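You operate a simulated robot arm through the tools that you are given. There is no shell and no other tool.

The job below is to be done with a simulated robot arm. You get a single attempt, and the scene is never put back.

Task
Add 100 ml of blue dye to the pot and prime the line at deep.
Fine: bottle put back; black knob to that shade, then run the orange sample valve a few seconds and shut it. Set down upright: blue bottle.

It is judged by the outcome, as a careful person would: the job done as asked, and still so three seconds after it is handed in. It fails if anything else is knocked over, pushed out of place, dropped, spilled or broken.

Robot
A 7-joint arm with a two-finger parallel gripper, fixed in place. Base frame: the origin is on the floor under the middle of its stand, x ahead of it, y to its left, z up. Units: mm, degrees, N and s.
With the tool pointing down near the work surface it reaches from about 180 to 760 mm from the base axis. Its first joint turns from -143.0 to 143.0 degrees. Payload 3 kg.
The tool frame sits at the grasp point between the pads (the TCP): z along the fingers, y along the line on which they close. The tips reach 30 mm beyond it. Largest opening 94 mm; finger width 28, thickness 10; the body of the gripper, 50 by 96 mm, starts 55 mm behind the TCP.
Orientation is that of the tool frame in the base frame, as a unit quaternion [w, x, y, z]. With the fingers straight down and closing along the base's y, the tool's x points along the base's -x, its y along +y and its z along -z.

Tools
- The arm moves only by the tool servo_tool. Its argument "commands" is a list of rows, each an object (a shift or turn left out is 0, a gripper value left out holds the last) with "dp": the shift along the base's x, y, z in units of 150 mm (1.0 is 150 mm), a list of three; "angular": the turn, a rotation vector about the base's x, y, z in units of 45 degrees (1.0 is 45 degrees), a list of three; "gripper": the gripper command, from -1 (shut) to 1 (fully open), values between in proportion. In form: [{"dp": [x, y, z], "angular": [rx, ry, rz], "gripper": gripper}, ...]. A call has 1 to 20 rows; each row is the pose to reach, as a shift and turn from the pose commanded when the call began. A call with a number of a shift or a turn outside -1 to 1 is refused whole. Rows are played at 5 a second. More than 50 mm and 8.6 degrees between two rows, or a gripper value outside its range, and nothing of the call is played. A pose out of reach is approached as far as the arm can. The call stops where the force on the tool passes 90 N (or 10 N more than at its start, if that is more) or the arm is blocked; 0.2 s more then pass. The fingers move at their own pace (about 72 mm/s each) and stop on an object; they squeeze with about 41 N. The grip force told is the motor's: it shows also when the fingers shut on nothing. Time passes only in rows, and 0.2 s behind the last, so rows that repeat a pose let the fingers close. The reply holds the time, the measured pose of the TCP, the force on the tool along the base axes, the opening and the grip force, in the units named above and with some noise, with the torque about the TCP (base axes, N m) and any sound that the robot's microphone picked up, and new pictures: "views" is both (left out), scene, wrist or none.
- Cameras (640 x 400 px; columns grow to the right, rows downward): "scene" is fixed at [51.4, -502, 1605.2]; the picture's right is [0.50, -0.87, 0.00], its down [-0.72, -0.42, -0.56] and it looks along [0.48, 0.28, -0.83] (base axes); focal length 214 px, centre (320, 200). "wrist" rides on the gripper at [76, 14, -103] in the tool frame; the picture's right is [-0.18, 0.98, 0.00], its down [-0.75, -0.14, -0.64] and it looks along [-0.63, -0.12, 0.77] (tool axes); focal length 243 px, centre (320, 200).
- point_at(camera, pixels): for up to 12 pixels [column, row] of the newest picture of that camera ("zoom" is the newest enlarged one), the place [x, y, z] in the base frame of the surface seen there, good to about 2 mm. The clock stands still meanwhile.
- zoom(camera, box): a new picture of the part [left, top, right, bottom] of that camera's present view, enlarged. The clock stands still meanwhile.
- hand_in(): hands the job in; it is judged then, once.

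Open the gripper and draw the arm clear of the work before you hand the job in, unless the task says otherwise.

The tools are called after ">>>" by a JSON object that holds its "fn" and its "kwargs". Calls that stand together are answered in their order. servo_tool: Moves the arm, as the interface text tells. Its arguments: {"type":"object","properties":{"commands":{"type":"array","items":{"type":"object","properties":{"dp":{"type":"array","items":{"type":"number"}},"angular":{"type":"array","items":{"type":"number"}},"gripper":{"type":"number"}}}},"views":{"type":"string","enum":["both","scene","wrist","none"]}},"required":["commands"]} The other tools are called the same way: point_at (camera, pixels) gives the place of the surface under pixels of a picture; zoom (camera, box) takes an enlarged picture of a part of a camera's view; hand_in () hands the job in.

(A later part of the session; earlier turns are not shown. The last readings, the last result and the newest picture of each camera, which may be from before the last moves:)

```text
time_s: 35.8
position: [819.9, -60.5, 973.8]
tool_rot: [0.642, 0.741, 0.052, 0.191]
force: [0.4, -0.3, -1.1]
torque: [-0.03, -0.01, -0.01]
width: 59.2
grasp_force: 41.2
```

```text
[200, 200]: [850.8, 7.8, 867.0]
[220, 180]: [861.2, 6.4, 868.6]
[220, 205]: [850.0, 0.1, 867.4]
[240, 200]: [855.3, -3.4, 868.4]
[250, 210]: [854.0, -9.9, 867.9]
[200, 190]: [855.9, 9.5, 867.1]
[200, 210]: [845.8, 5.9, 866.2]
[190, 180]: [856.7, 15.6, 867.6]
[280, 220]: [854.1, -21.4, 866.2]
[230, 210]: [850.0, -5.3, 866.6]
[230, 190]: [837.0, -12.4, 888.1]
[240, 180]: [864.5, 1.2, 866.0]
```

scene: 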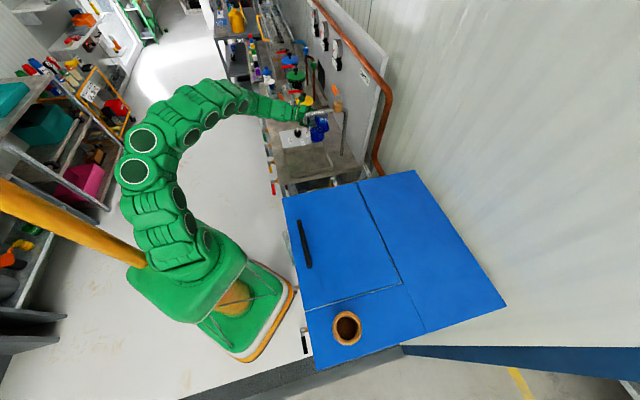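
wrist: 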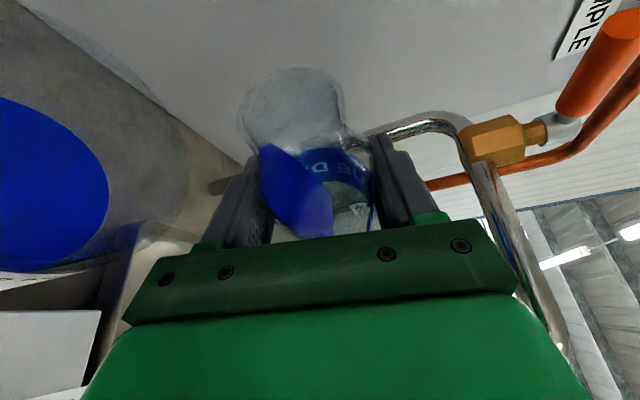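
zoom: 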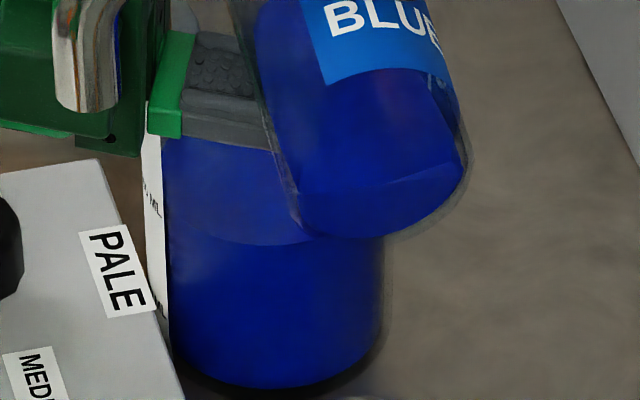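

The stream stopped; both cameras give about +19.2 to +20 mm, i.e. 93–97 ml. A small top-up of about 5 ml is due: I'll tip to 89° for a moment and back.

>>> {"fn": "servo_tool", "kwargs": {"commands": [{"dp": [0.005, 0.003, 0.035], "angular": [-0.1, 0.1, 0]}, {"dp": [0.01, 0.007, 0.07], "angular": [-0.2, 0.2, 0]}, {"dp": [0.01, 0.007, 0.07], "angular": [-0.2, 0.2, 0]}, {"dp": [0.005, 0.003, 0.035], "angular": [-0.1, 0.1, 0]}, {"dp": [0, 0, 0], "angular": [0, 0, 0]}], "views": "wrist"}}

>>> {"fn": "point_at", "kwargs": {"camera": "wrist", "pixels": [[20, 220], [40, 215], [60, 200], [40, 230], [60, 220], [20, 230], [65, 190], [15, 210], [30, 200], [50, 230], [60, 210], [5, 225]]}}

>>> {"fn": "zoom", "kwargs": {"camera": "scene", "box": [308, 118, 332, 142]}}

>>> {"fn": "point_at", "kwargs": {"camera": "zoom", "pixels": [[200, 200], [220, 180], [220, 205], [240, 200], [250, 210], [200, 190], [200, 210], [190, 180], [280, 220], [230, 210], [215, 190], [240, 180]]}}

```text
time_s: 37.0
position: [820.3, -59.1, 973.7]
tool_rot: [0.642, 0.741, 0.054, 0.19]
force: [-0.3, 1.2, -1.1]
torque: [0.01, 0.0, 0.02]
width: 58.7
grasp_force: 41.5
```

wrist: 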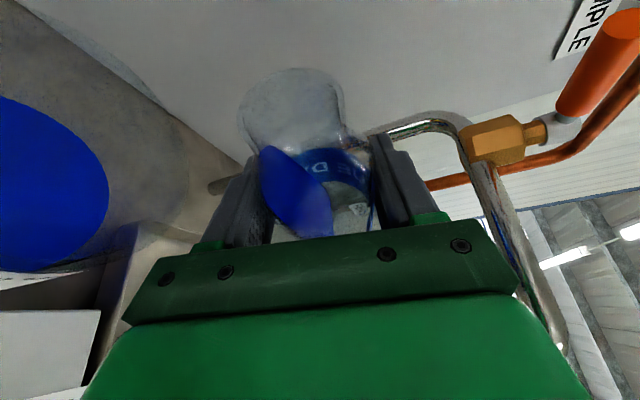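

```text
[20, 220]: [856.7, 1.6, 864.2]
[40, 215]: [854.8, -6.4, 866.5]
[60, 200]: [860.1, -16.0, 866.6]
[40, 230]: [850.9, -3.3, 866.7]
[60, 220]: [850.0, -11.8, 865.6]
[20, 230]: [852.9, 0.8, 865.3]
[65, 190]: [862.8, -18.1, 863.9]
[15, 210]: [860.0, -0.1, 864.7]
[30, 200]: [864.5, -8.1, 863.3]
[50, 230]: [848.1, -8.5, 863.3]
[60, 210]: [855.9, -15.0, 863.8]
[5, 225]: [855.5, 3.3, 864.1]
```

```text
16.00 times, centred on (320, 130) of scene
```

zoom: 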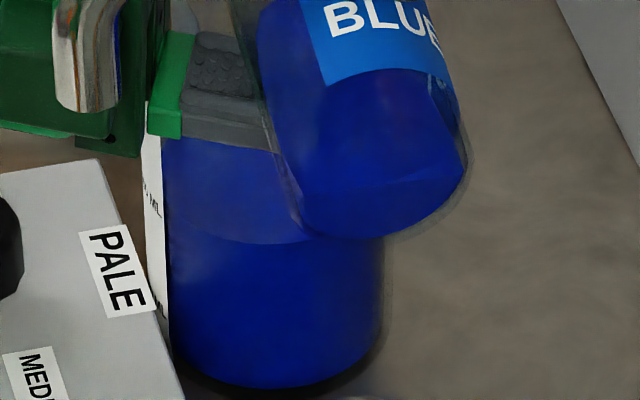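

```text
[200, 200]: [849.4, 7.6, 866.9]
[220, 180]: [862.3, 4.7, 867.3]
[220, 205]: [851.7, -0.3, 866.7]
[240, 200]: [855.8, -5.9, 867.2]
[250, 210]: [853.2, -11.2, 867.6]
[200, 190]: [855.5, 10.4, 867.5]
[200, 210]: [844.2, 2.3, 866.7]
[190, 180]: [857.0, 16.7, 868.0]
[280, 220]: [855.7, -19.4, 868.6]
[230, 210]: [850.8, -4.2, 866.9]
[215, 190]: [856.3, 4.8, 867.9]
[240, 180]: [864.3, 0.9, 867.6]
```

Both cameras now show about +20.1 mm, i.e. about 98 ml, which matches the 300 ml mark region. I'll stop here and bring the bottle upright over the pot.

>>> {"fn": "servo_tool", "kwargs": {"commands": [{"dp": [0, 0, -0.01], "angular": [0.118, -0.118, 0]}, {"dp": [0, 0, -0.01], "angular": [0.236, -0.236, 0]}, {"dp": [0, 0, 0], "angular": [0.354, -0.354, 0]}, {"dp": [0, 0, 0.03], "angular": [0.471, -0.471, 0]}, {"dp": [0, 0, 0.07], "angular": [0.589, -0.589, 0]}, {"dp": [0, 0, 0.12], "angular": [0.707, -0.707, 0]}], "views": "none"}}

>>> {"fn": "servo_tool", "kwargs": {"commands": [{"dp": [0, 0, 0.03], "angular": [0.118, -0.118, 0]}, {"dp": [0, 0, 0.07], "angular": [0.236, -0.236, 0]}, {"dp": [0, 0, 0.11], "angular": [0.354, -0.354, 0]}, {"dp": [0, 0, 0.15], "angular": [0.493, -0.493, 0]}, {"dp": [0, 0, 0.15], "angular": [0.493, -0.493, 0]}], "views": "both"}}

>>> {"fn": "zoom", "kwargs": {"camera": "scene", "box": [305, 105, 335, 145]}}

>>> {"fn": "point_at", "kwargs": {"camera": "zoom", "pixels": [[270, 235], [290, 235], [310, 235], [290, 245], [290, 225], [260, 240], [330, 240], [300, 250], [250, 230], [340, 235], [300, 260], [320, 225]]}}

```text
time_s: 38.4
position: [820.6, -59.1, 991.3]
tool_rot: [0.407, 0.807, -0.176, 0.391]
force: [0.4, 0.5, -1.0]
torque: [-0.03, -0.02, -0.01]
width: 59.1
grasp_force: 41.3
```

```text
refused: row 4 steps farther than a row can; nothing moved
```

```text
10.00 times, centred on (320, 125) of scene
```

zoom: 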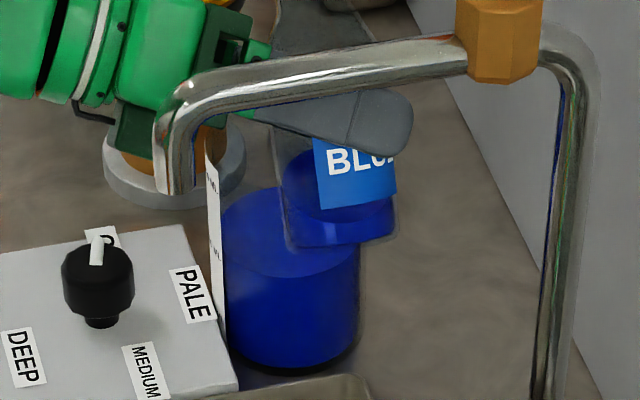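

```text
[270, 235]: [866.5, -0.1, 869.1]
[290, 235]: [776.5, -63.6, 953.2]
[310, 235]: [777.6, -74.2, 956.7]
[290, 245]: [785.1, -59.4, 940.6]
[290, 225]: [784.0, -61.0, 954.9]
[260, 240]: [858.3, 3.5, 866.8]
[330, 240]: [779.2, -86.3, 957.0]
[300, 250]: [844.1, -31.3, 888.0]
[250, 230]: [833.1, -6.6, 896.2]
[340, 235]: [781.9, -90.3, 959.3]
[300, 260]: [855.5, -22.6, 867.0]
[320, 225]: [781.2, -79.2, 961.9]
```

The second half was refused for a step slightly over 8.6°; the bottle stands at about 31°. I'll finish uprighting with smaller steps.

>>> {"fn": "servo_tool", "kwargs": {"commands": [{"dp": [0, 0, 0.03], "angular": [0.1, -0.1, 0]}, {"dp": [0, 0, 0.06], "angular": [0.2, -0.2, 0]}, {"dp": [0, 0, 0.1], "angular": [0.3, -0.3, 0]}, {"dp": [0, 0, 0.13], "angular": [0.4, -0.4, 0]}, {"dp": [0, 0, 0.15], "angular": [0.493, -0.493, 0]}, {"dp": [0, 0, 0.15], "angular": [0.493, -0.493, 0]}], "views": "both"}}

>>> {"fn": "zoom", "kwargs": {"camera": "scene", "box": [305, 105, 335, 145]}}

>>> {"fn": "point_at", "kwargs": {"camera": "zoom", "pixels": [[250, 240], [270, 250], [290, 255], [310, 255], [290, 245], [260, 235], [330, 250], [300, 262], [245, 225], [340, 240], [300, 240], [320, 240]]}}

```text
time_s: 39.8
position: [820.2, -59.7, 1012.9]
tool_rot: [0.204, 0.781, -0.322, 0.495]
force: [0.2, -0.9, -0.8]
torque: [0.02, 0.04, 0.0]
width: 58.9
grasp_force: 41.5
```

scene: 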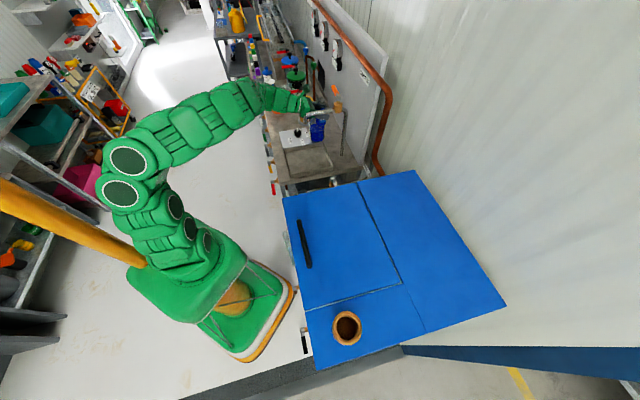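
wrist: 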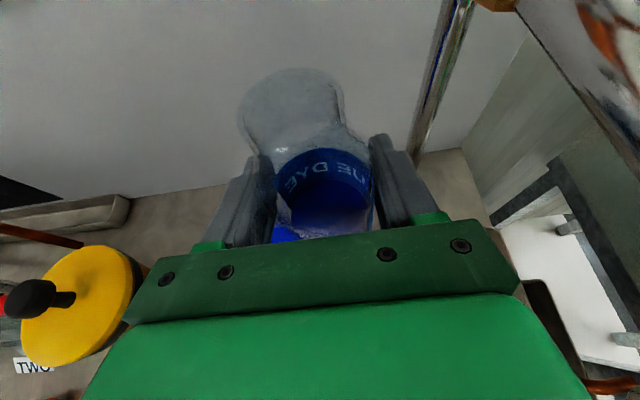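

```text
10.00 times, centred on (320, 125) of scene
```

zoom: 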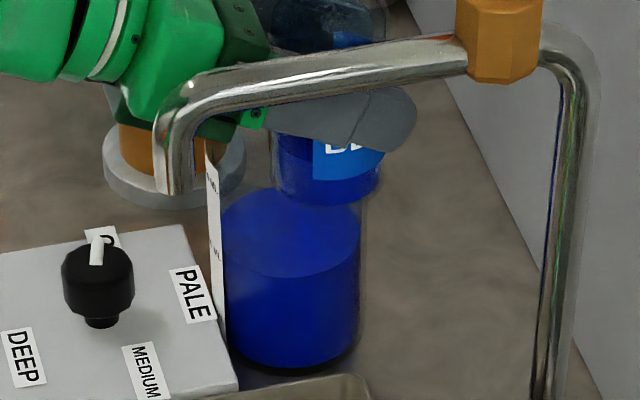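

```text
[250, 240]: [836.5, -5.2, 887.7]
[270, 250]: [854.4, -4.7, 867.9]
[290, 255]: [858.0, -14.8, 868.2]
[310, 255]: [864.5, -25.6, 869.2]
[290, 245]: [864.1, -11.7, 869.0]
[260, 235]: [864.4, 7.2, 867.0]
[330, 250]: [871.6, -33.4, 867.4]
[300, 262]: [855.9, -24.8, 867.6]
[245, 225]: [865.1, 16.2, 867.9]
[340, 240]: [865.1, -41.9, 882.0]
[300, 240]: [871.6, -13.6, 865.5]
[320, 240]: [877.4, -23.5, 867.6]
```

The level reads about z=867.7 (+20.5 mm, about 100 ml) and the bottle is upright with the rest in it. I'll carry it back along the same path.

>>> {"fn": "servo_tool", "kwargs": {"commands": [{"dp": [-0.02, 0.1, 0]}, {"dp": [-0.05, 0.28, 0]}, {"dp": [-0.08, 0.46, 0]}, {"dp": [-0.11, 0.64, 0]}, {"dp": [-0.13, 0.8, 0]}, {"dp": [-0.139, 0.896, 0]}, {"dp": [-0.139, 0.896, 0]}], "views": "none"}}

>>> {"fn": "servo_tool", "kwargs": {"commands": [{"dp": [0.02, 0.12, 0], "angular": [0, 0, 0.1]}, {"dp": [0.05, 0.3, 0], "angular": [0, 0, 0.2]}, {"dp": [0.09, 0.48, 0], "angular": [0, 0, 0.3]}, {"dp": [0.13, 0.66, 0], "angular": [0, 0, 0.4]}, {"dp": [0.17, 0.82, 0], "angular": [0, 0, 0.49]}, {"dp": [0.21, 0.94, -0.06], "angular": [0, 0, 0.556]}, {"dp": [0.21, 0.94, -0.08], "angular": [0, 0, 0.556]}], "views": "both"}}

```text
time_s: 41.4
position: [799.7, 76.5, 1014.3]
tool_rot: [0.204, 0.78, -0.322, 0.496]
force: [0.2, 0.2, -0.7]
torque: [-0.05, 0.0, -0.01]
width: 58.7
grasp_force: 41.1
```

```text
time_s: 43.0
position: [832.0, 215.7, 1000.2]
tool_rot: [0.091, 0.832, -0.144, 0.528]
force: [0.1, 0.1, -0.2]
torque: [-0.02, 0.02, -0.02]
width: 59.0
grasp_force: 41.4
```

scene: 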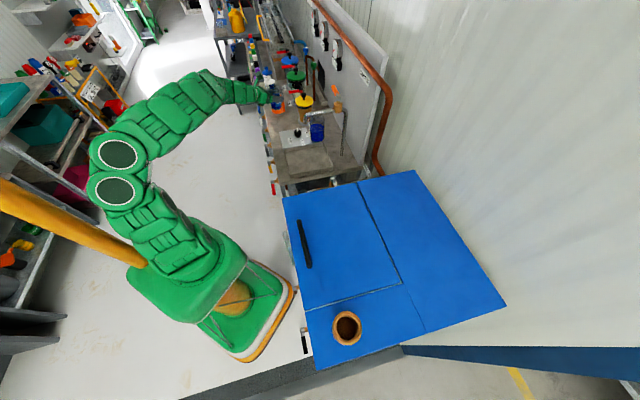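
wrist: 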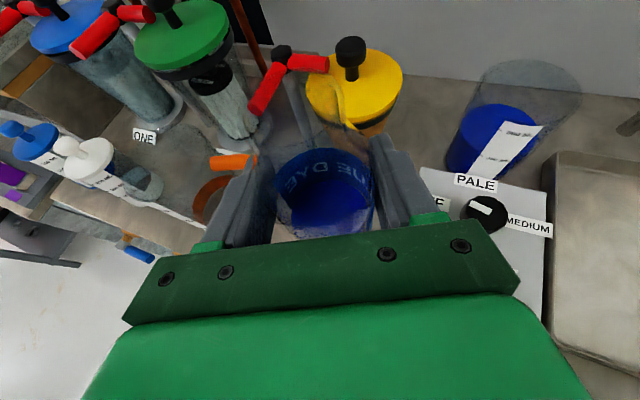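

Back above the bottle's place. I'll zoom on the pot for a check against the 300 ML tick from this angle.

>>> {"fn": "zoom", "kwargs": {"camera": "wrist", "box": [430, 50, 590, 190]}}

>>> {"fn": "point_at", "kwargs": {"camera": "zoom", "pixels": [[230, 280], [250, 240], [280, 250], [300, 230], [220, 250], [270, 220], [350, 290], [340, 330], [380, 240], [370, 220], [330, 330], [260, 270]]}}

```text
2.86 times, centred on (510, 120) of wrist
```

zoom: 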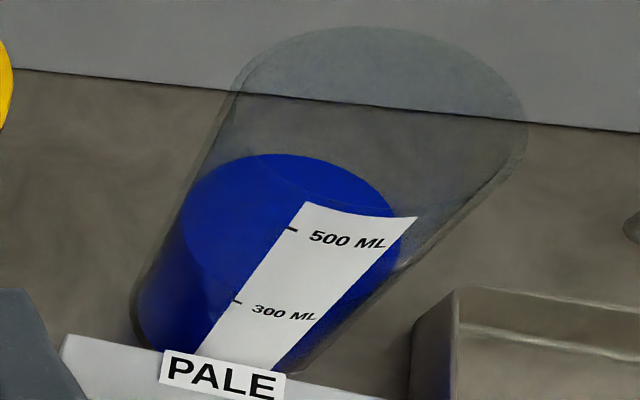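

```text
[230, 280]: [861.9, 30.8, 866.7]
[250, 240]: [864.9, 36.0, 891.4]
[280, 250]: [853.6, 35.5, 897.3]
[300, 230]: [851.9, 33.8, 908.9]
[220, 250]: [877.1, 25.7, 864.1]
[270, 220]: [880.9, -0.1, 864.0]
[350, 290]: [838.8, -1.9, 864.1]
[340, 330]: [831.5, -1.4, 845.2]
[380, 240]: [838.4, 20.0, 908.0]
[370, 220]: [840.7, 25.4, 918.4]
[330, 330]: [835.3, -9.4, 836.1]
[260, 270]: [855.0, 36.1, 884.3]
```

The pot level reads just at the 300 ML tick. I'll lower the bottle toward its original spot (846.8,215.6).

>>> {"fn": "servo_tool", "kwargs": {"commands": [{"dp": [0.04, 0, -0.2]}, {"dp": [0.07, 0, -0.42]}, {"dp": [0.09, 0, -0.64]}, {"dp": [0.098, 0, -0.8]}, {"dp": [0.098, 0, -0.88]}, {"dp": [0.098, 0, -0.88]}], "views": "both"}}

```text
time_s: 44.4
position: [846.3, 216.2, 869.1]
tool_rot: [0.092, 0.831, -0.145, 0.529]
force: [-0.1, 0.2, -1.1]
torque: [0.0, 0.06, 0.03]
width: 58.8
grasp_force: 41.1
```

scene: 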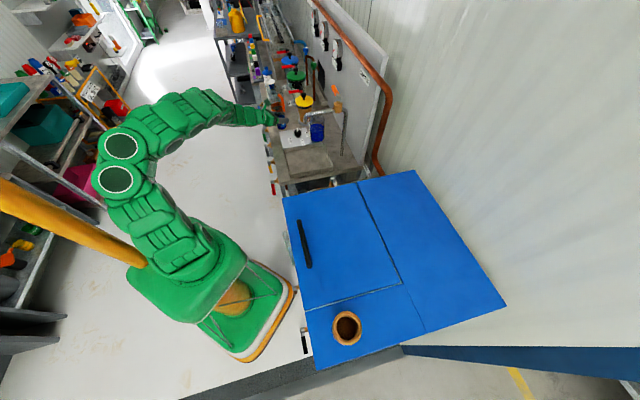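
wrist: 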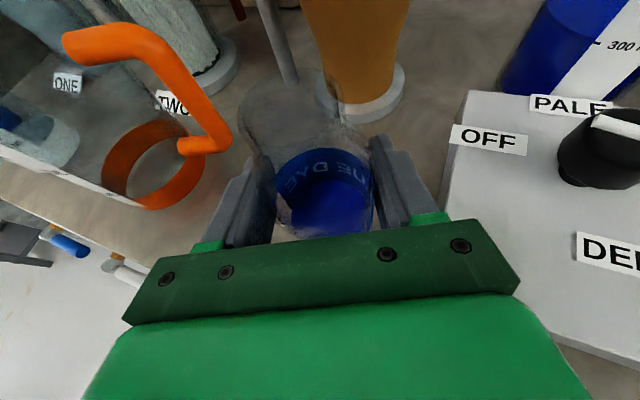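

Now about 9 mm above the bench at the right spot. I'll lower slowly until the base touches, watching the vertical force.

>>> {"fn": "servo_tool", "kwargs": {"commands": [{"dp": [0, 0, -0.02]}, {"dp": [0, 0, -0.04]}, {"dp": [0, 0, -0.055]}, {"dp": [0, 0, -0.055]}], "views": "none"}}

```text
time_s: 45.4
position: [846.7, 214.4, 861.5]
tool_rot: [0.092, 0.832, -0.145, 0.528]
force: [0.3, 1.2, -0.4]
torque: [0.0, 0.04, 0.01]
width: 58.6
grasp_force: 41.1
```

>>> {"fn": "servo_tool", "kwargs": {"commands": [{"dp": [0, 0.004, -0.008]}, {"dp": [0, 0.004, -0.012]}, {"dp": [0, 0.004, -0.012]}], "views": "wrist"}}

```text
time_s: 46.2
position: [846.6, 215.6, 861.0]
tool_rot: [0.092, 0.83, -0.145, 0.53]
force: [2.2, -2.4, 24.7]
torque: [-0.32, 0.27, 0.0]
width: 58.6
grasp_force: 41.5
```

wrist: 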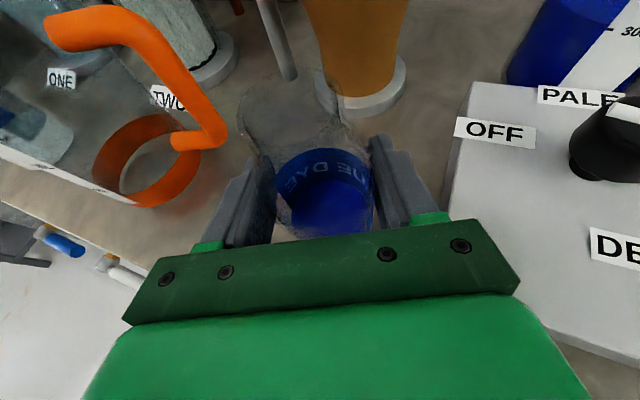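

The base is on the bench (24.7 N upward). I'll ease up about 1 mm and open the gripper gently.

>>> {"fn": "servo_tool", "kwargs": {"commands": [{"dp": [0, 0, 0.006], "gripper": -1}, {"dp": [0, 0, 0.006], "gripper": 0.4}, {"dp": [0, 0, 0.006], "gripper": 0.7}, {"dp": [0, 0, 0.006], "gripper": 1}, {"dp": [0, 0, 0.006], "gripper": 1}, {"dp": [0, 0, 0.006], "gripper": 1}], "views": "both"}}

```text
time_s: 47.6
position: [846.1, 216.5, 859.8]
tool_rot: [0.091, 0.832, -0.144, 0.528]
force: [0.2, -0.4, -0.1]
torque: [0.0, -0.01, 0.03]
width: 93.9
grasp_force: 0.2
```

scene: 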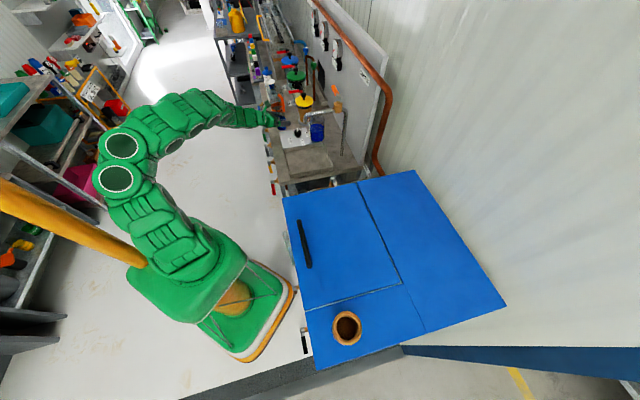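
wrist: 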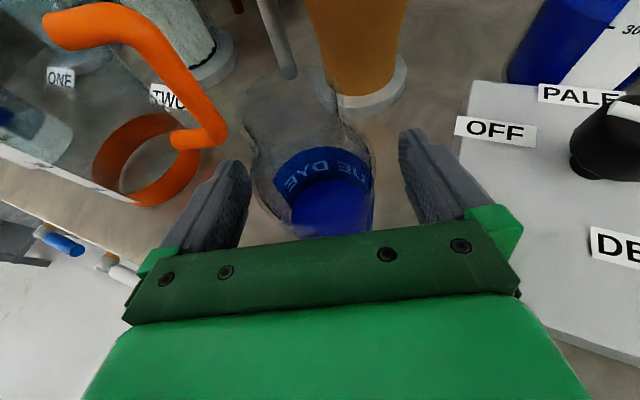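

Released and the bottle stands upright between the open pads. I'll draw straight back along the tool axis.

>>> {"fn": "servo_tool", "kwargs": {"commands": [{"dp": [-0.16, 0.057, 0.09], "gripper": 1}, {"dp": [-0.32, 0.114, 0.18]}, {"dp": [-0.48, 0.17, 0.28]}, {"dp": [-0.63, 0.225, 0.4]}, {"dp": [-0.7, 0.24, 0.6]}, {"dp": [-0.7, 0.24, 0.85]}], "views": "both"}}

>>> {"fn": "zoom", "kwargs": {"camera": "scene", "box": [265, 85, 345, 145]}}

```text
time_s: 49.0
position: [740.5, 251.3, 987.2]
tool_rot: [0.092, 0.832, -0.144, 0.528]
force: [0.6, -0.2, 0.5]
torque: [0.03, -0.02, -0.02]
width: 94.1
grasp_force: 0.0
```

scene: 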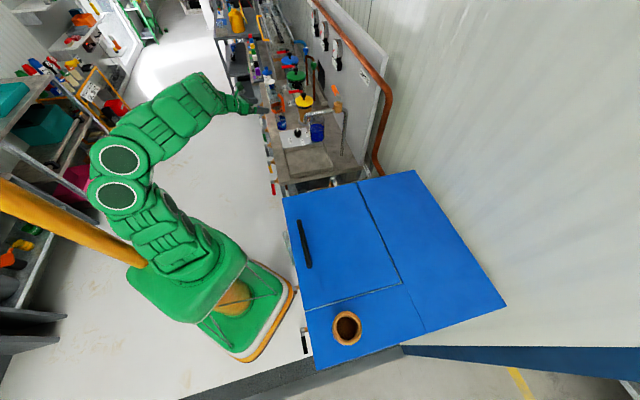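
wrist: 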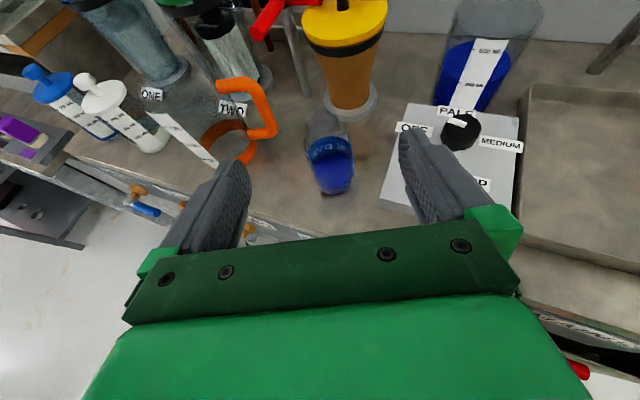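

```text
6.67 times, centred on (305, 115) of scene
```

zoom: 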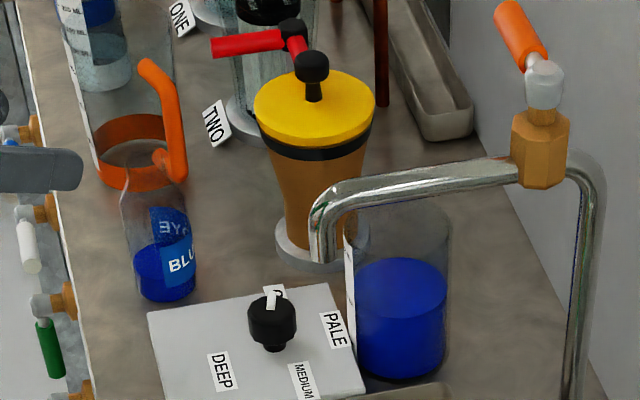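

The bottle is back at its place, upright. I'll measure the remaining level in the bottle and the pot from this clear scene view.

>>> {"fn": "point_at", "kwargs": {"camera": "zoom", "pixels": [[150, 265], [160, 260], [155, 270], [400, 285], [380, 285], [420, 285], [400, 275], [400, 300], [380, 275], [420, 275], [370, 290], [430, 290]]}}

>>> {"fn": "zoom", "kwargs": {"camera": "wrist", "box": [390, 90, 530, 200]}}

>>> {"fn": "point_at", "kwargs": {"camera": "zoom", "pixels": [[300, 160], [285, 145], [300, 180], [275, 155], [325, 160], [295, 140], [310, 145], [260, 170], [40, 130], [200, 130], [140, 250], [330, 190]]}}

```text
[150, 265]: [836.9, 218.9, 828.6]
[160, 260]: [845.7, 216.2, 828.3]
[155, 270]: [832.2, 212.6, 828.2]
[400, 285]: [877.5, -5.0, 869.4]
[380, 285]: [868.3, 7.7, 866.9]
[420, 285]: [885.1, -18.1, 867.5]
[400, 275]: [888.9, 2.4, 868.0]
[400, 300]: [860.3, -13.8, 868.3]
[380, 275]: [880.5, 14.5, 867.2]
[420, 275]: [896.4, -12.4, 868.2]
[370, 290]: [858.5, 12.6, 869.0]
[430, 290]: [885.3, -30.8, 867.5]
```

```text
3.64 times, centred on (460, 145) of wrist
```

zoom: 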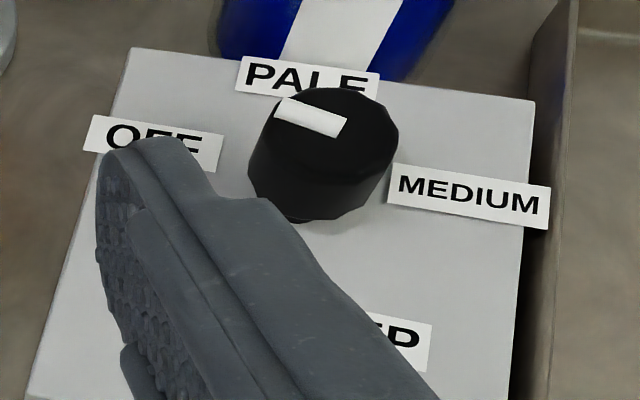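

```text
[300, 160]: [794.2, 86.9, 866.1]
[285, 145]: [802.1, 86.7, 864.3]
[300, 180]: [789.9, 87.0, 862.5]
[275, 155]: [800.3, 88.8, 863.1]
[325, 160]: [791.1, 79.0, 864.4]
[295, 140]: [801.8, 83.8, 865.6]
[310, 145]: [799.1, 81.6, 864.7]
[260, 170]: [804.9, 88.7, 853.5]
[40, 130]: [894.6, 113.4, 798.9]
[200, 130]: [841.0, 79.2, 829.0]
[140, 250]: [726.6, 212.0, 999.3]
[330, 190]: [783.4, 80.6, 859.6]
```

The bottle is back in place and its level drop (873→828) also matches about 100 ml poured; the pot reads +20.8 mm. Now the knob: I'll swing the tool toward it (yaw +35°), then pitch down over it for a close look.

>>> {"fn": "servo_tool", "kwargs": {"commands": [{"dp": [-0.02, -0.16, 0.04], "angular": [0, 0, 0.156]}, {"dp": [-0.04, -0.32, 0.087], "angular": [0, 0, 0.311]}, {"dp": [-0.06, -0.48, 0.087], "angular": [0, 0, 0.467]}, {"dp": [-0.08, -0.64, 0.087], "angular": [0, 0, 0.622]}, {"dp": [-0.1, -0.807, 0.087], "angular": [0, 0, 0.778]}], "views": "none"}}

>>> {"fn": "servo_tool", "kwargs": {"commands": [{"dp": [0, -0.08, 0], "angular": [-0.043, 0.161, 0]}, {"dp": [0.0, -0.16, 0], "angular": [-0.087, 0.322, 0]}, {"dp": [0.0, -0.25, 0], "angular": [-0.13, 0.483, 0]}, {"dp": [0.0, -0.35, 0], "angular": [-0.173, 0.644, 0]}, {"dp": [0.0, -0.35, 0], "angular": [-0.173, 0.644, 0]}], "views": "both"}}

```text
time_s: 50.2
position: [726.8, 129.4, 1001.4]
tool_rot: [-0.073, 0.836, 0.114, 0.532]
force: [-0.7, -0.4, -0.6]
torque: [0.01, -0.03, -0.04]
width: 93.8
grasp_force: 0.1
```

```text
time_s: 51.4
position: [732.7, 75.0, 1020.4]
tool_rot: [-0.102, 0.941, 0.073, 0.313]
force: [-0.1, -3.0, -2.6]
torque: [0.11, -0.09, 0.12]
width: 93.8
grasp_force: 0.1
```

scene: 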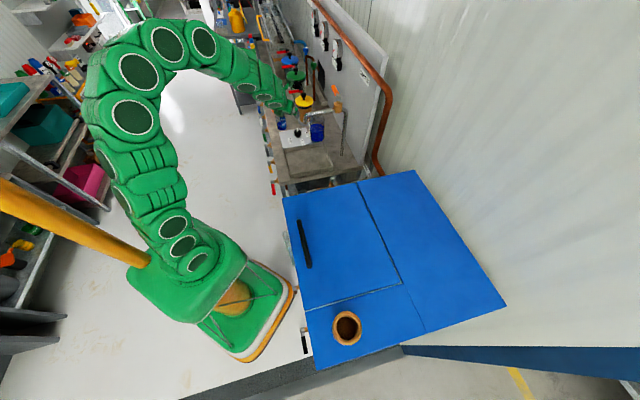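
wrist: 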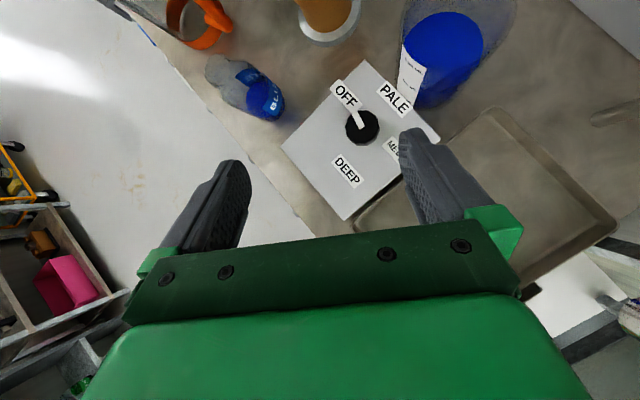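

The pose reads slightly off (z 1020 instead of 1001), perhaps still settling. I'll wait a moment and read again, and zoom on the knob at (362,126).

>>> {"fn": "servo_tool", "kwargs": {"commands": [{"dp": [0, 0, 0]}, {"dp": [0, 0, 0]}], "views": "wrist"}}

>>> {"fn": "zoom", "kwargs": {"camera": "wrist", "box": [270, 50, 460, 230]}}

```text
time_s: 52.0
position: [726.7, 78.1, 1000.6]
tool_rot: [-0.04, 0.946, 0.126, 0.297]
force: [-0.8, -1.0, 0.5]
torque: [0.02, 0.0, -0.03]
width: 94.2
grasp_force: 0.0
```

wrist: 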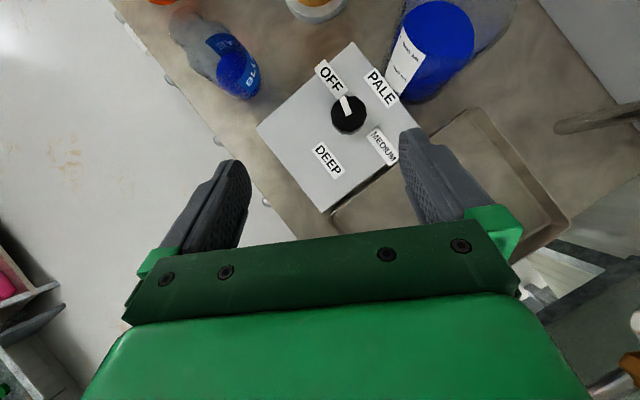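

```text
2.22 times, centred on (365, 140) of wrist
```

zoom: 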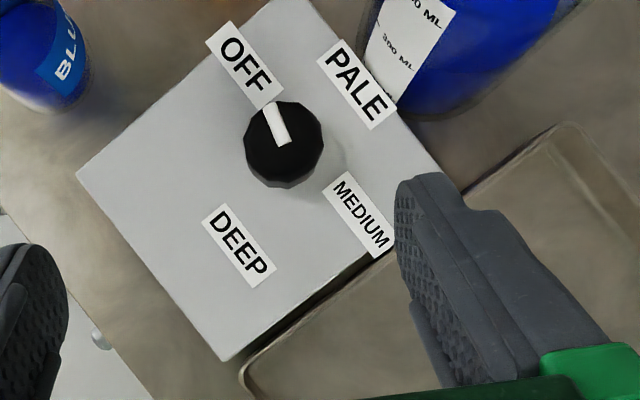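

Settled, with an almost top-down view: the pointer at (277,123) in the zoom points at OFF. I'll measure the knob, pointer and label centres.

>>> {"fn": "point_at", "kwargs": {"camera": "zoom", "pixels": [[284, 143], [268, 108], [245, 63], [357, 84], [360, 213], [240, 247], [250, 145], [318, 145], [285, 180], [300, 110], [255, 165], [310, 170]]}}

>>> {"fn": "zoom", "kwargs": {"camera": "wrist", "box": [320, 85, 380, 145]}}

>>> {"fn": "point_at", "kwargs": {"camera": "zoom", "pixels": [[300, 180], [320, 100], [250, 200], [340, 200], [380, 180], [300, 250], [340, 260], [370, 240], [240, 150], [260, 120], [380, 140], [280, 290]]}}

```text
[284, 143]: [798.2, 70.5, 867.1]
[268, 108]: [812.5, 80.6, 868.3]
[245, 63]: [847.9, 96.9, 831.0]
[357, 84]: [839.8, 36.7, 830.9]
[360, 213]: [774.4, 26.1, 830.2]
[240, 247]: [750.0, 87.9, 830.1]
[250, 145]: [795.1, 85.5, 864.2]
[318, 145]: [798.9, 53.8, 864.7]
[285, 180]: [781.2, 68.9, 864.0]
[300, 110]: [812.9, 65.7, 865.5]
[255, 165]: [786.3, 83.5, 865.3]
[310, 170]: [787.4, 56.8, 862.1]
```

```text
6.67 times, centred on (350, 115) of wrist
```

zoom: 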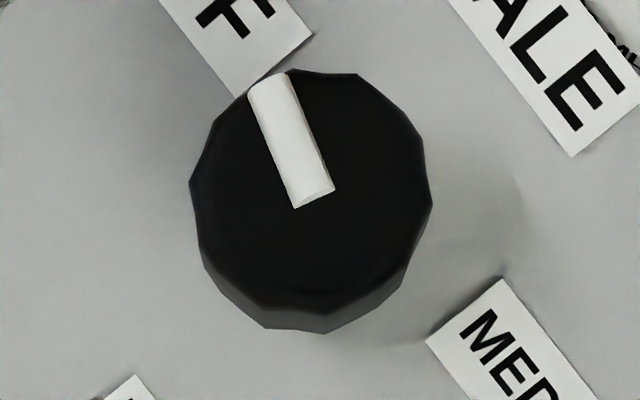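

```text
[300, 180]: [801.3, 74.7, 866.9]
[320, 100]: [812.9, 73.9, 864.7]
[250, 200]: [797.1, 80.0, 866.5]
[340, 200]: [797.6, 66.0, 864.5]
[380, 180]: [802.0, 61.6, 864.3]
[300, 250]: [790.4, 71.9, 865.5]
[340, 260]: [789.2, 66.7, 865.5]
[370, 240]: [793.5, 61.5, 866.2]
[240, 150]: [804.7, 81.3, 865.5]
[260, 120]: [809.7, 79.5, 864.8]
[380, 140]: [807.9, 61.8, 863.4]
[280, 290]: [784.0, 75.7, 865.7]
```

The knob's axis is about (799,70), radius about 17.5 mm, top z≈866. The pointer is near +34° and DEEP lies at about 160°, i.e. roughly 230° clockwise via PALE and MEDIUM, so I'll need about three grips. First I move above the knob with the gripper partly open.

>>> {"fn": "servo_tool", "kwargs": {"commands": [{"dp": [0.1, -0.018, -0.11], "gripper": 0.25}, {"dp": [0.2, -0.036, -0.22], "gripper": 0.25}, {"dp": [0.3, -0.055, -0.33], "gripper": 0.25}, {"dp": [0.405, -0.073, -0.437], "gripper": 0.25}, {"dp": [0.405, -0.073, -0.437], "gripper": 0.25}], "views": "wrist"}}

```text
time_s: 53.2
position: [787.4, 67.7, 937.3]
tool_rot: [-0.042, 0.945, 0.126, 0.298]
force: [-0.1, 0.4, -0.6]
torque: [0.0, 0.01, 0.03]
width: 58.8
grasp_force: 0.0
```

wrist: 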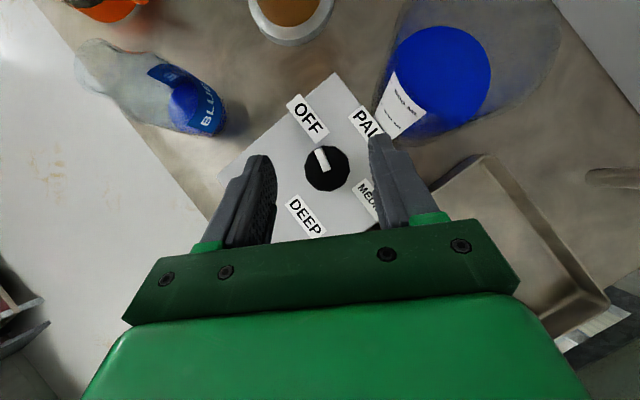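

The knob (325,170) lies between the fingers. Before gripping, I'll dry-run the rotation at this height to check the wrist can make a 78° sweep.

>>> {"fn": "servo_tool", "kwargs": {"commands": [{"dp": [0, 0.009, 0], "angular": [0, 0, -0.144]}, {"dp": [0, 0.018, 0], "angular": [0, 0, -0.289]}, {"dp": [0.001, 0.027, 0], "angular": [0, 0, -0.433]}, {"dp": [0.002, 0.035, 0], "angular": [0, 0, -0.578]}, {"dp": [0.003, 0.044, 0], "angular": [0, 0, -0.722]}, {"dp": [0.004, 0.053, 0], "angular": [0, 0, -0.867]}], "views": "none"}}

>>> {"fn": "servo_tool", "kwargs": {"commands": [{"dp": [0.004, 0.008, 0], "angular": [0, 0, -0.144]}, {"dp": [0.009, 0.015, 0], "angular": [0, 0, -0.289]}, {"dp": [0.015, 0.022, 0], "angular": [0, 0, -0.433]}, {"dp": [0.022, 0.028, 0], "angular": [0, 0, -0.578]}, {"dp": [0.029, 0.034, 0], "angular": [0, 0, -0.722]}, {"dp": [0.037, 0.039, 0], "angular": [0, 0, -0.867]}], "views": "both"}}

```text
time_s: 54.6
position: [735.7, 35.8, 921.5]
tool_rot: [0.047, 0.933, -0.187, 0.303]
force: [-0.3, 0.0, 0.5]
torque: [0.0, 0.03, 0.01]
width: 58.6
grasp_force: 0.1
out of reach, approached as far as the arm can: row 5, 6
```

```text
time_s: 56.0
position: [661.5, -29.3, 881.5]
tool_rot: [0.079, 0.894, -0.325, 0.299]
force: [0.2, -0.5, -0.3]
torque: [-0.01, -0.01, -0.03]
width: 58.7
grasp_force: 0.0
out of reach, approached as far as the arm can: row 1, 2, 3, 4, 5, 6
```

scene: 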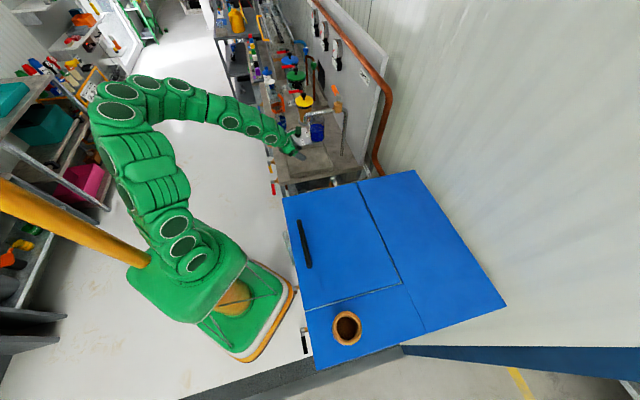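
wrist: 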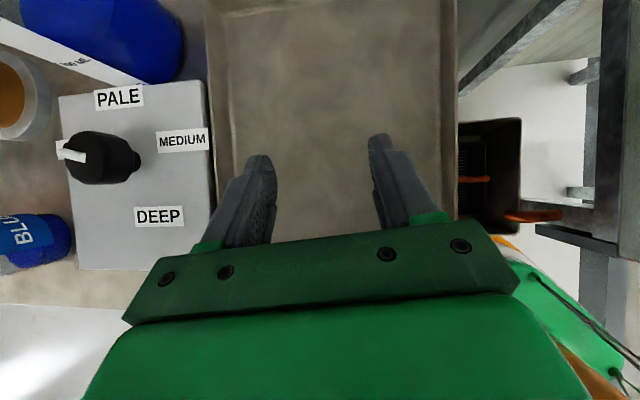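

The wrist hit a joint limit and drifted to (661,-29,881), over the tray, with no contact; I won't chain such moves again. The camera is just below the spout outlet, so I'll back away toward -x/+y first while undoing the yaw, before going up.

>>> {"fn": "servo_tool", "kwargs": {"commands": [{"dp": [-0.13, 0.2, 0.02], "angular": [0, 0, 0.12]}, {"dp": [-0.27, 0.4, 0.04], "angular": [0, 0, 0.24]}, {"dp": [-0.4, 0.6, 0.1], "angular": [0, 0, 0.36]}, {"dp": [-0.45, 0.75, 0.25], "angular": [0, 0, 0.48]}], "views": "both"}}

```text
time_s: 57.0
position: [594.7, 85.5, 919.4]
tool_rot: [0.022, 0.939, -0.151, 0.309]
force: [0.9, 0.4, -0.3]
torque: [-0.01, 0.0, 0.01]
width: 58.7
grasp_force: 0.0
```

scene: 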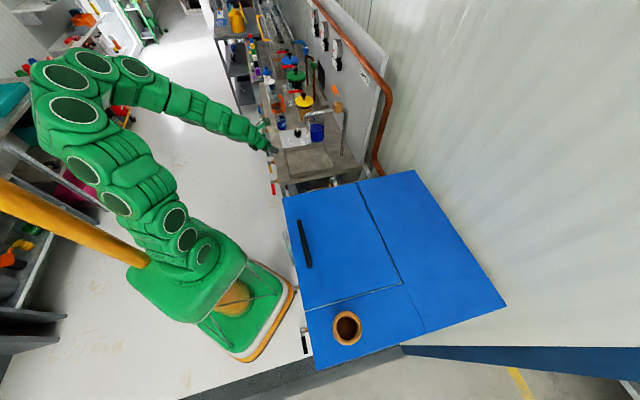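
wrist: 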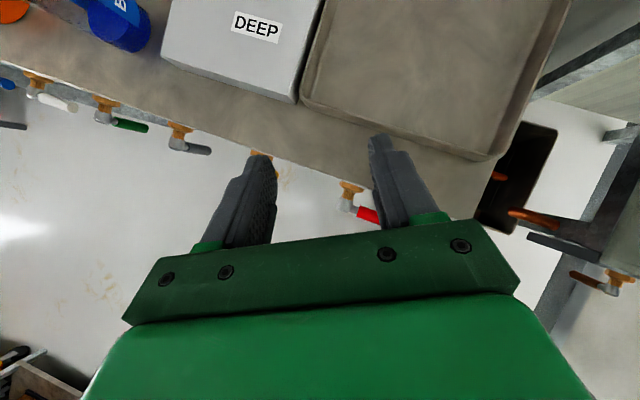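

Clear of the spout now at (595,85,919). I'll rise to about z=1060, then roll the tool back so the camera side faces the robot, giving range for turning the knob.

>>> {"fn": "servo_tool", "kwargs": {"commands": [{"dp": [0, 0.05, 0.25]}, {"dp": [0, 0.1, 0.5]}, {"dp": [0, 0.15, 0.75]}, {"dp": [0, 0.2, 0.93]}, {"dp": [0, 0.2, 0.93]}], "views": "none"}}

```text
time_s: 58.2
position: [594.5, 114.4, 1059.2]
tool_rot: [0.021, 0.939, -0.15, 0.309]
force: [-0.5, -0.5, -0.1]
torque: [0.02, -0.03, -0.02]
width: 58.8
grasp_force: 0.1
```

Now I roll about the tool axis by -49.5° per call, checking each reading.

>>> {"fn": "servo_tool", "kwargs": {"commands": [{"angular": [-0.105, 0.0248, 0.148]}, {"angular": [-0.21, 0.0495, 0.297]}, {"angular": [-0.316, 0.0743, 0.445]}, {"angular": [-0.421, 0.099, 0.593]}, {"angular": [-0.526, 0.124, 0.742]}, {"angular": [-0.631, 0.1485, 0.89]}], "views": "none"}}

>>> {"fn": "servo_tool", "kwargs": {"commands": [{"angular": [-0.105, 0.0248, 0.148]}, {"angular": [-0.21, 0.0495, 0.297]}, {"angular": [-0.316, 0.0743, 0.445]}, {"angular": [-0.421, 0.099, 0.593]}, {"angular": [-0.526, 0.124, 0.742]}, {"angular": [-0.631, 0.1485, 0.89]}], "views": "none"}}

>>> {"fn": "servo_tool", "kwargs": {"commands": [{"angular": [-0.105, 0.0248, 0.148]}, {"angular": [-0.21, 0.0495, 0.297]}, {"angular": [-0.316, 0.0743, 0.445]}, {"angular": [-0.421, 0.099, 0.593]}, {"angular": [-0.526, 0.124, 0.742]}, {"angular": [-0.631, 0.1485, 0.89]}], "views": "both"}}

```text
time_s: 59.6
position: [594.9, 115.3, 1059.1]
tool_rot: [0.151, 0.916, 0.257, 0.27]
force: [-0.1, 0.6, -0.8]
torque: [0.01, 0.0, 0.02]
width: 58.9
grasp_force: 0.1
```

```text
time_s: 61.0
position: [594.7, 114.5, 1059.6]
tool_rot: [0.249, 0.724, 0.617, 0.182]
force: [0.0, -0.3, 0.1]
torque: [-0.03, 0.0, 0.03]
width: 58.8
grasp_force: 0.0
```

```text
time_s: 62.4
position: [594.8, 114.6, 1058.7]
tool_rot: [0.302, 0.399, 0.864, 0.062]
force: [0.2, -0.8, -0.1]
torque: [0.01, -0.03, 0.02]
width: 58.8
grasp_force: 0.1
```

scene: 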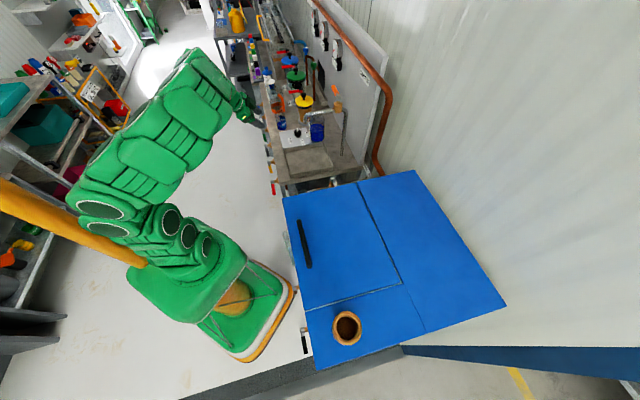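
wrist: 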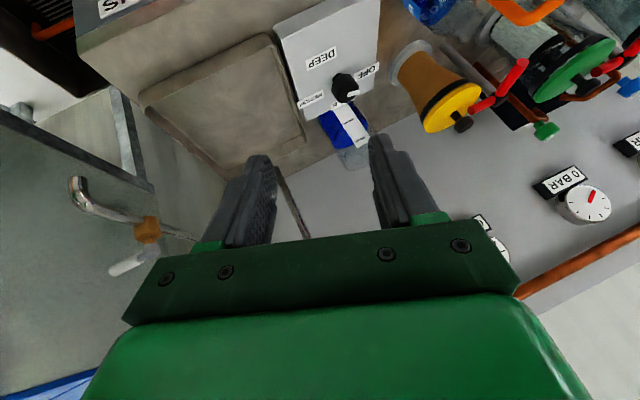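

The roll went smoothly. Next I'll continue to the grip orientation for the knob (heading +25°, 25° off vertical, camera toward the robot), moving gradually toward it.

>>> {"fn": "servo_tool", "kwargs": {"commands": [{"dp": [0.08, -0.02, 0], "angular": [-0.045, 0.02, 0.154]}, {"dp": [0.17, -0.04, 0], "angular": [-0.091, 0.04, 0.307]}, {"dp": [0.26, -0.06, 0], "angular": [-0.136, 0.06, 0.461]}, {"dp": [0.35, -0.08, 0], "angular": [-0.181, 0.08, 0.614]}, {"dp": [0.43, -0.1, 0], "angular": [-0.227, 0.1, 0.768]}, {"dp": [0.43, -0.1, 0], "angular": [-0.227, 0.1, 0.768]}], "views": "none"}}

```text
time_s: 63.8
position: [658.9, 100.4, 1059.0]
tool_rot: [0.272, 0.1, 0.955, 0.057]
force: [0.4, -0.7, 0.0]
torque: [0.0, 0.01, 0.0]
width: 59.0
grasp_force: 0.1
```

>>> {"fn": "servo_tool", "kwargs": {"commands": [{"dp": [0.08, -0.04, -0.05], "angular": [-0.045, 0.02, 0.154]}, {"dp": [0.16, -0.08, -0.1], "angular": [-0.091, 0.04, 0.307]}, {"dp": [0.24, -0.12, -0.16], "angular": [-0.136, 0.06, 0.461]}, {"dp": [0.33, -0.16, -0.22], "angular": [-0.181, 0.08, 0.614]}, {"dp": [0.42, -0.2, -0.27], "angular": [-0.227, 0.1, 0.768]}, {"dp": [0.42, -0.2, -0.27], "angular": [-0.227, 0.1, 0.768]}], "views": "both"}}

```text
time_s: 65.2
position: [716.1, 73.9, 1016.5]
tool_rot: [0.215, -0.209, 0.953, 0.046]
force: [0.2, 0.5, 0.4]
torque: [0.02, 0.02, 0.0]
width: 58.8
grasp_force: 0.1
out of reach, approached as far as the arm can: row 5, 6
```

scene: 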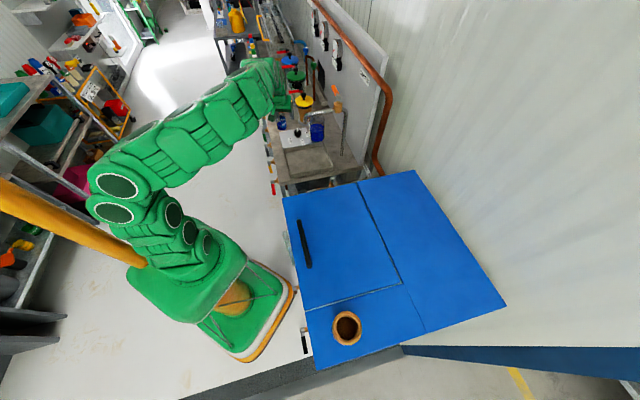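
wrist: 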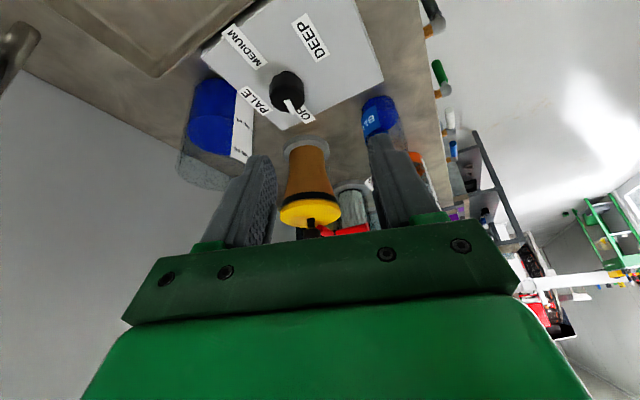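

Orientation was reached but the position stopped 6 mm short, as it's near the arm's reach at this height; lower down there is more reach. I'll descend diagonally toward the pre-grasp above the knob.

>>> {"fn": "servo_tool", "kwargs": {"commands": [{"dp": [0.02, -0.02, -0.18]}, {"dp": [0.12, -0.06, -0.36]}, {"dp": [0.23, -0.09, -0.52]}, {"dp": [0.333, -0.127, -0.58]}, {"dp": [0.333, -0.127, -0.58]}], "views": "both"}}

```text
time_s: 66.4
position: [735.0, 67.6, 928.1]
tool_rot: [0.215, -0.207, 0.953, 0.044]
force: [-0.8, 0.6, 0.1]
torque: [0.02, 0.04, 0.02]
width: 58.6
grasp_force: 0.0
out of reach, approached as far as the arm can: row 2, 3, 4, 5
```

scene: 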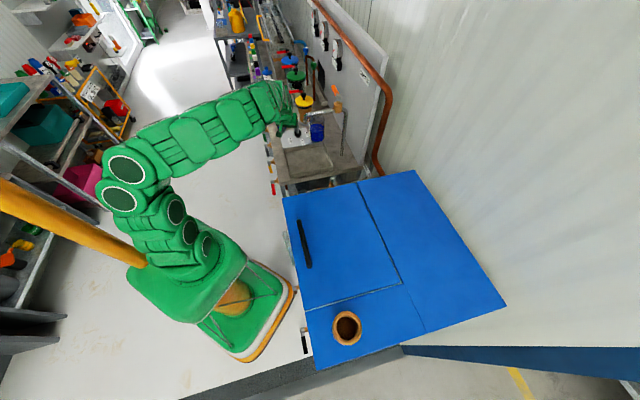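
wrist: 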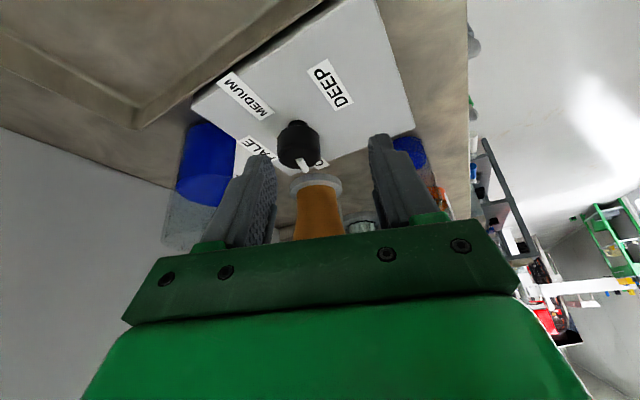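

In this orientation the joint range limits reach (stopped at (735,68,928)). Turning the heading back toward 0° should relax it; I'll yaw -20° here and see.

>>> {"fn": "servo_tool", "kwargs": {"commands": [{"angular": [0, 0, -0.15]}, {"angular": [0, 0, -0.3]}, {"angular": [0, 0, -0.444]}, {"angular": [0, 0, -0.444]}], "views": "none"}}

>>> {"fn": "servo_tool", "kwargs": {"commands": [{"dp": [0.07, 0, 0]}, {"dp": [0.14, 0, 0]}, {"dp": [0.2, 0, 0]}, {"dp": [0.2, 0, 0]}], "views": "wrist"}}

```text
time_s: 67.4
position: [735.4, 69.2, 927.6]
tool_rot: [0.217, -0.041, 0.975, 0.01]
force: [-0.3, 1.4, -0.2]
torque: [-0.03, -0.01, -0.01]
width: 58.8
grasp_force: 0.1
```

```text
time_s: 68.4
position: [764.7, 68.3, 929.4]
tool_rot: [0.218, -0.041, 0.975, 0.01]
force: [0.0, 0.3, 1.1]
torque: [0.01, -0.01, -0.01]
width: 58.8
grasp_force: 0.1
```

wrist: 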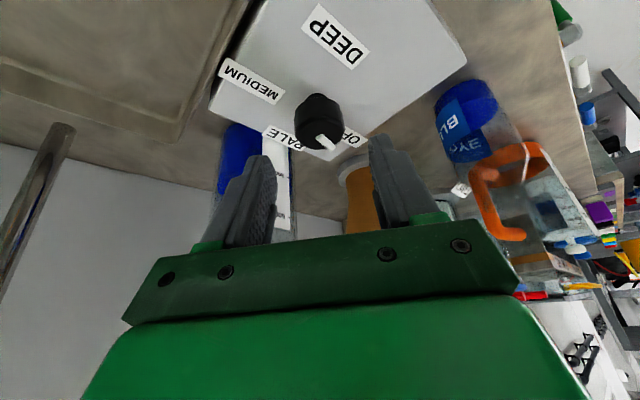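

Reached (765,68,929) at heading +5°, with the knob at (320,118) between the fingers. I'll move above the knob and dry-run the yaw in small checked steps.

>>> {"fn": "servo_tool", "kwargs": {"commands": [{"dp": [0.09, 0.005, -0.08]}, {"dp": [0.182, 0.009, -0.15]}, {"dp": [0.182, 0.009, -0.15]}], "views": "wrist"}}

>>> {"fn": "zoom", "kwargs": {"camera": "wrist", "box": [220, 60, 420, 230]}}

```text
time_s: 69.2
position: [792.0, 70.8, 906.1]
tool_rot: [0.217, -0.042, 0.975, 0.01]
force: [-0.2, -1.0, 0.4]
torque: [0.01, -0.01, -0.02]
width: 58.8
grasp_force: 0.0
```

wrist: 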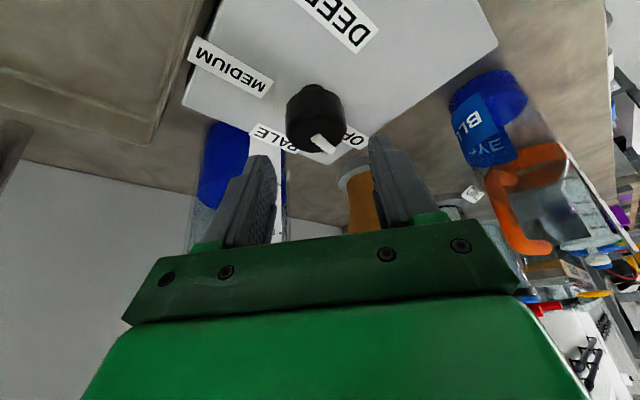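

```text
2.35 times, centred on (320, 145) of wrist
```

zoom: 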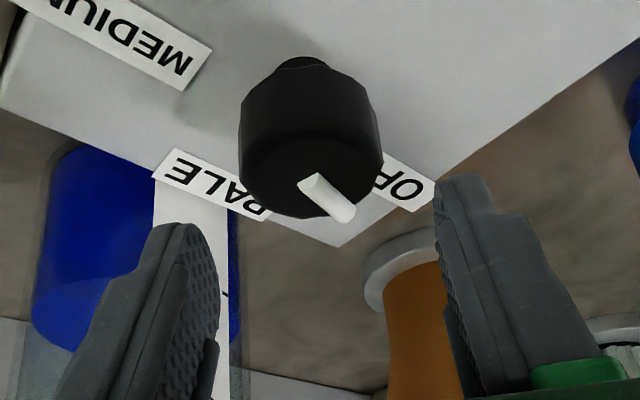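

Well aligned laterally. Dry-run: yaw -25° about the knob axis at this height.

>>> {"fn": "servo_tool", "kwargs": {"commands": [{"dp": [0.001, 0.007, 0], "angular": [0, 0, -0.14]}, {"dp": [0.002, 0.013, 0], "angular": [0, 0, -0.28]}, {"dp": [0.003, 0.018, 0], "angular": [0, 0, -0.42]}, {"dp": [0.004, 0.022, 0], "angular": [0, 0, -0.556]}, {"dp": [0.004, 0.022, 0], "angular": [0, 0, -0.556]}], "views": "none"}}

```text
time_s: 70.4
position: [793.1, 74.2, 905.1]
tool_rot: [0.215, 0.171, 0.961, -0.038]
force: [-0.1, -0.2, -1.6]
torque: [0.0, -0.01, 0.01]
width: 58.7
grasp_force: 0.1
```

Good, -20° heading is fine. Another -15°, then -15° more.

>>> {"fn": "servo_tool", "kwargs": {"commands": [{"dp": [0.003, 0.005, 0], "angular": [0, 0, -0.16]}, {"dp": [0.006, 0.01, 0], "angular": [0, 0, -0.333]}, {"dp": [0.006, 0.01, 0], "angular": [0, 0, -0.333]}], "views": "none"}}

```text
time_s: 71.2
position: [792.4, 75.7, 906.7]
tool_rot: [0.208, 0.294, 0.93, -0.065]
force: [0.1, -0.2, 0.1]
torque: [0.01, 0.01, -0.01]
width: 58.7
grasp_force: 0.0
```

>>> {"fn": "servo_tool", "kwargs": {"commands": [{"dp": [0.004, 0.004, 0], "angular": [0, 0, -0.16]}, {"dp": [0.008, 0.008, 0], "angular": [0, 0, -0.333]}, {"dp": [0.008, 0.008, 0], "angular": [0, 0, -0.333]}], "views": "none"}}

```text
time_s: 72.0
position: [794.1, 76.0, 905.2]
tool_rot: [0.198, 0.414, 0.884, -0.091]
force: [-0.7, -0.2, 0.7]
torque: [0.0, 0.0, 0.01]
width: 58.9
grasp_force: 0.0
```

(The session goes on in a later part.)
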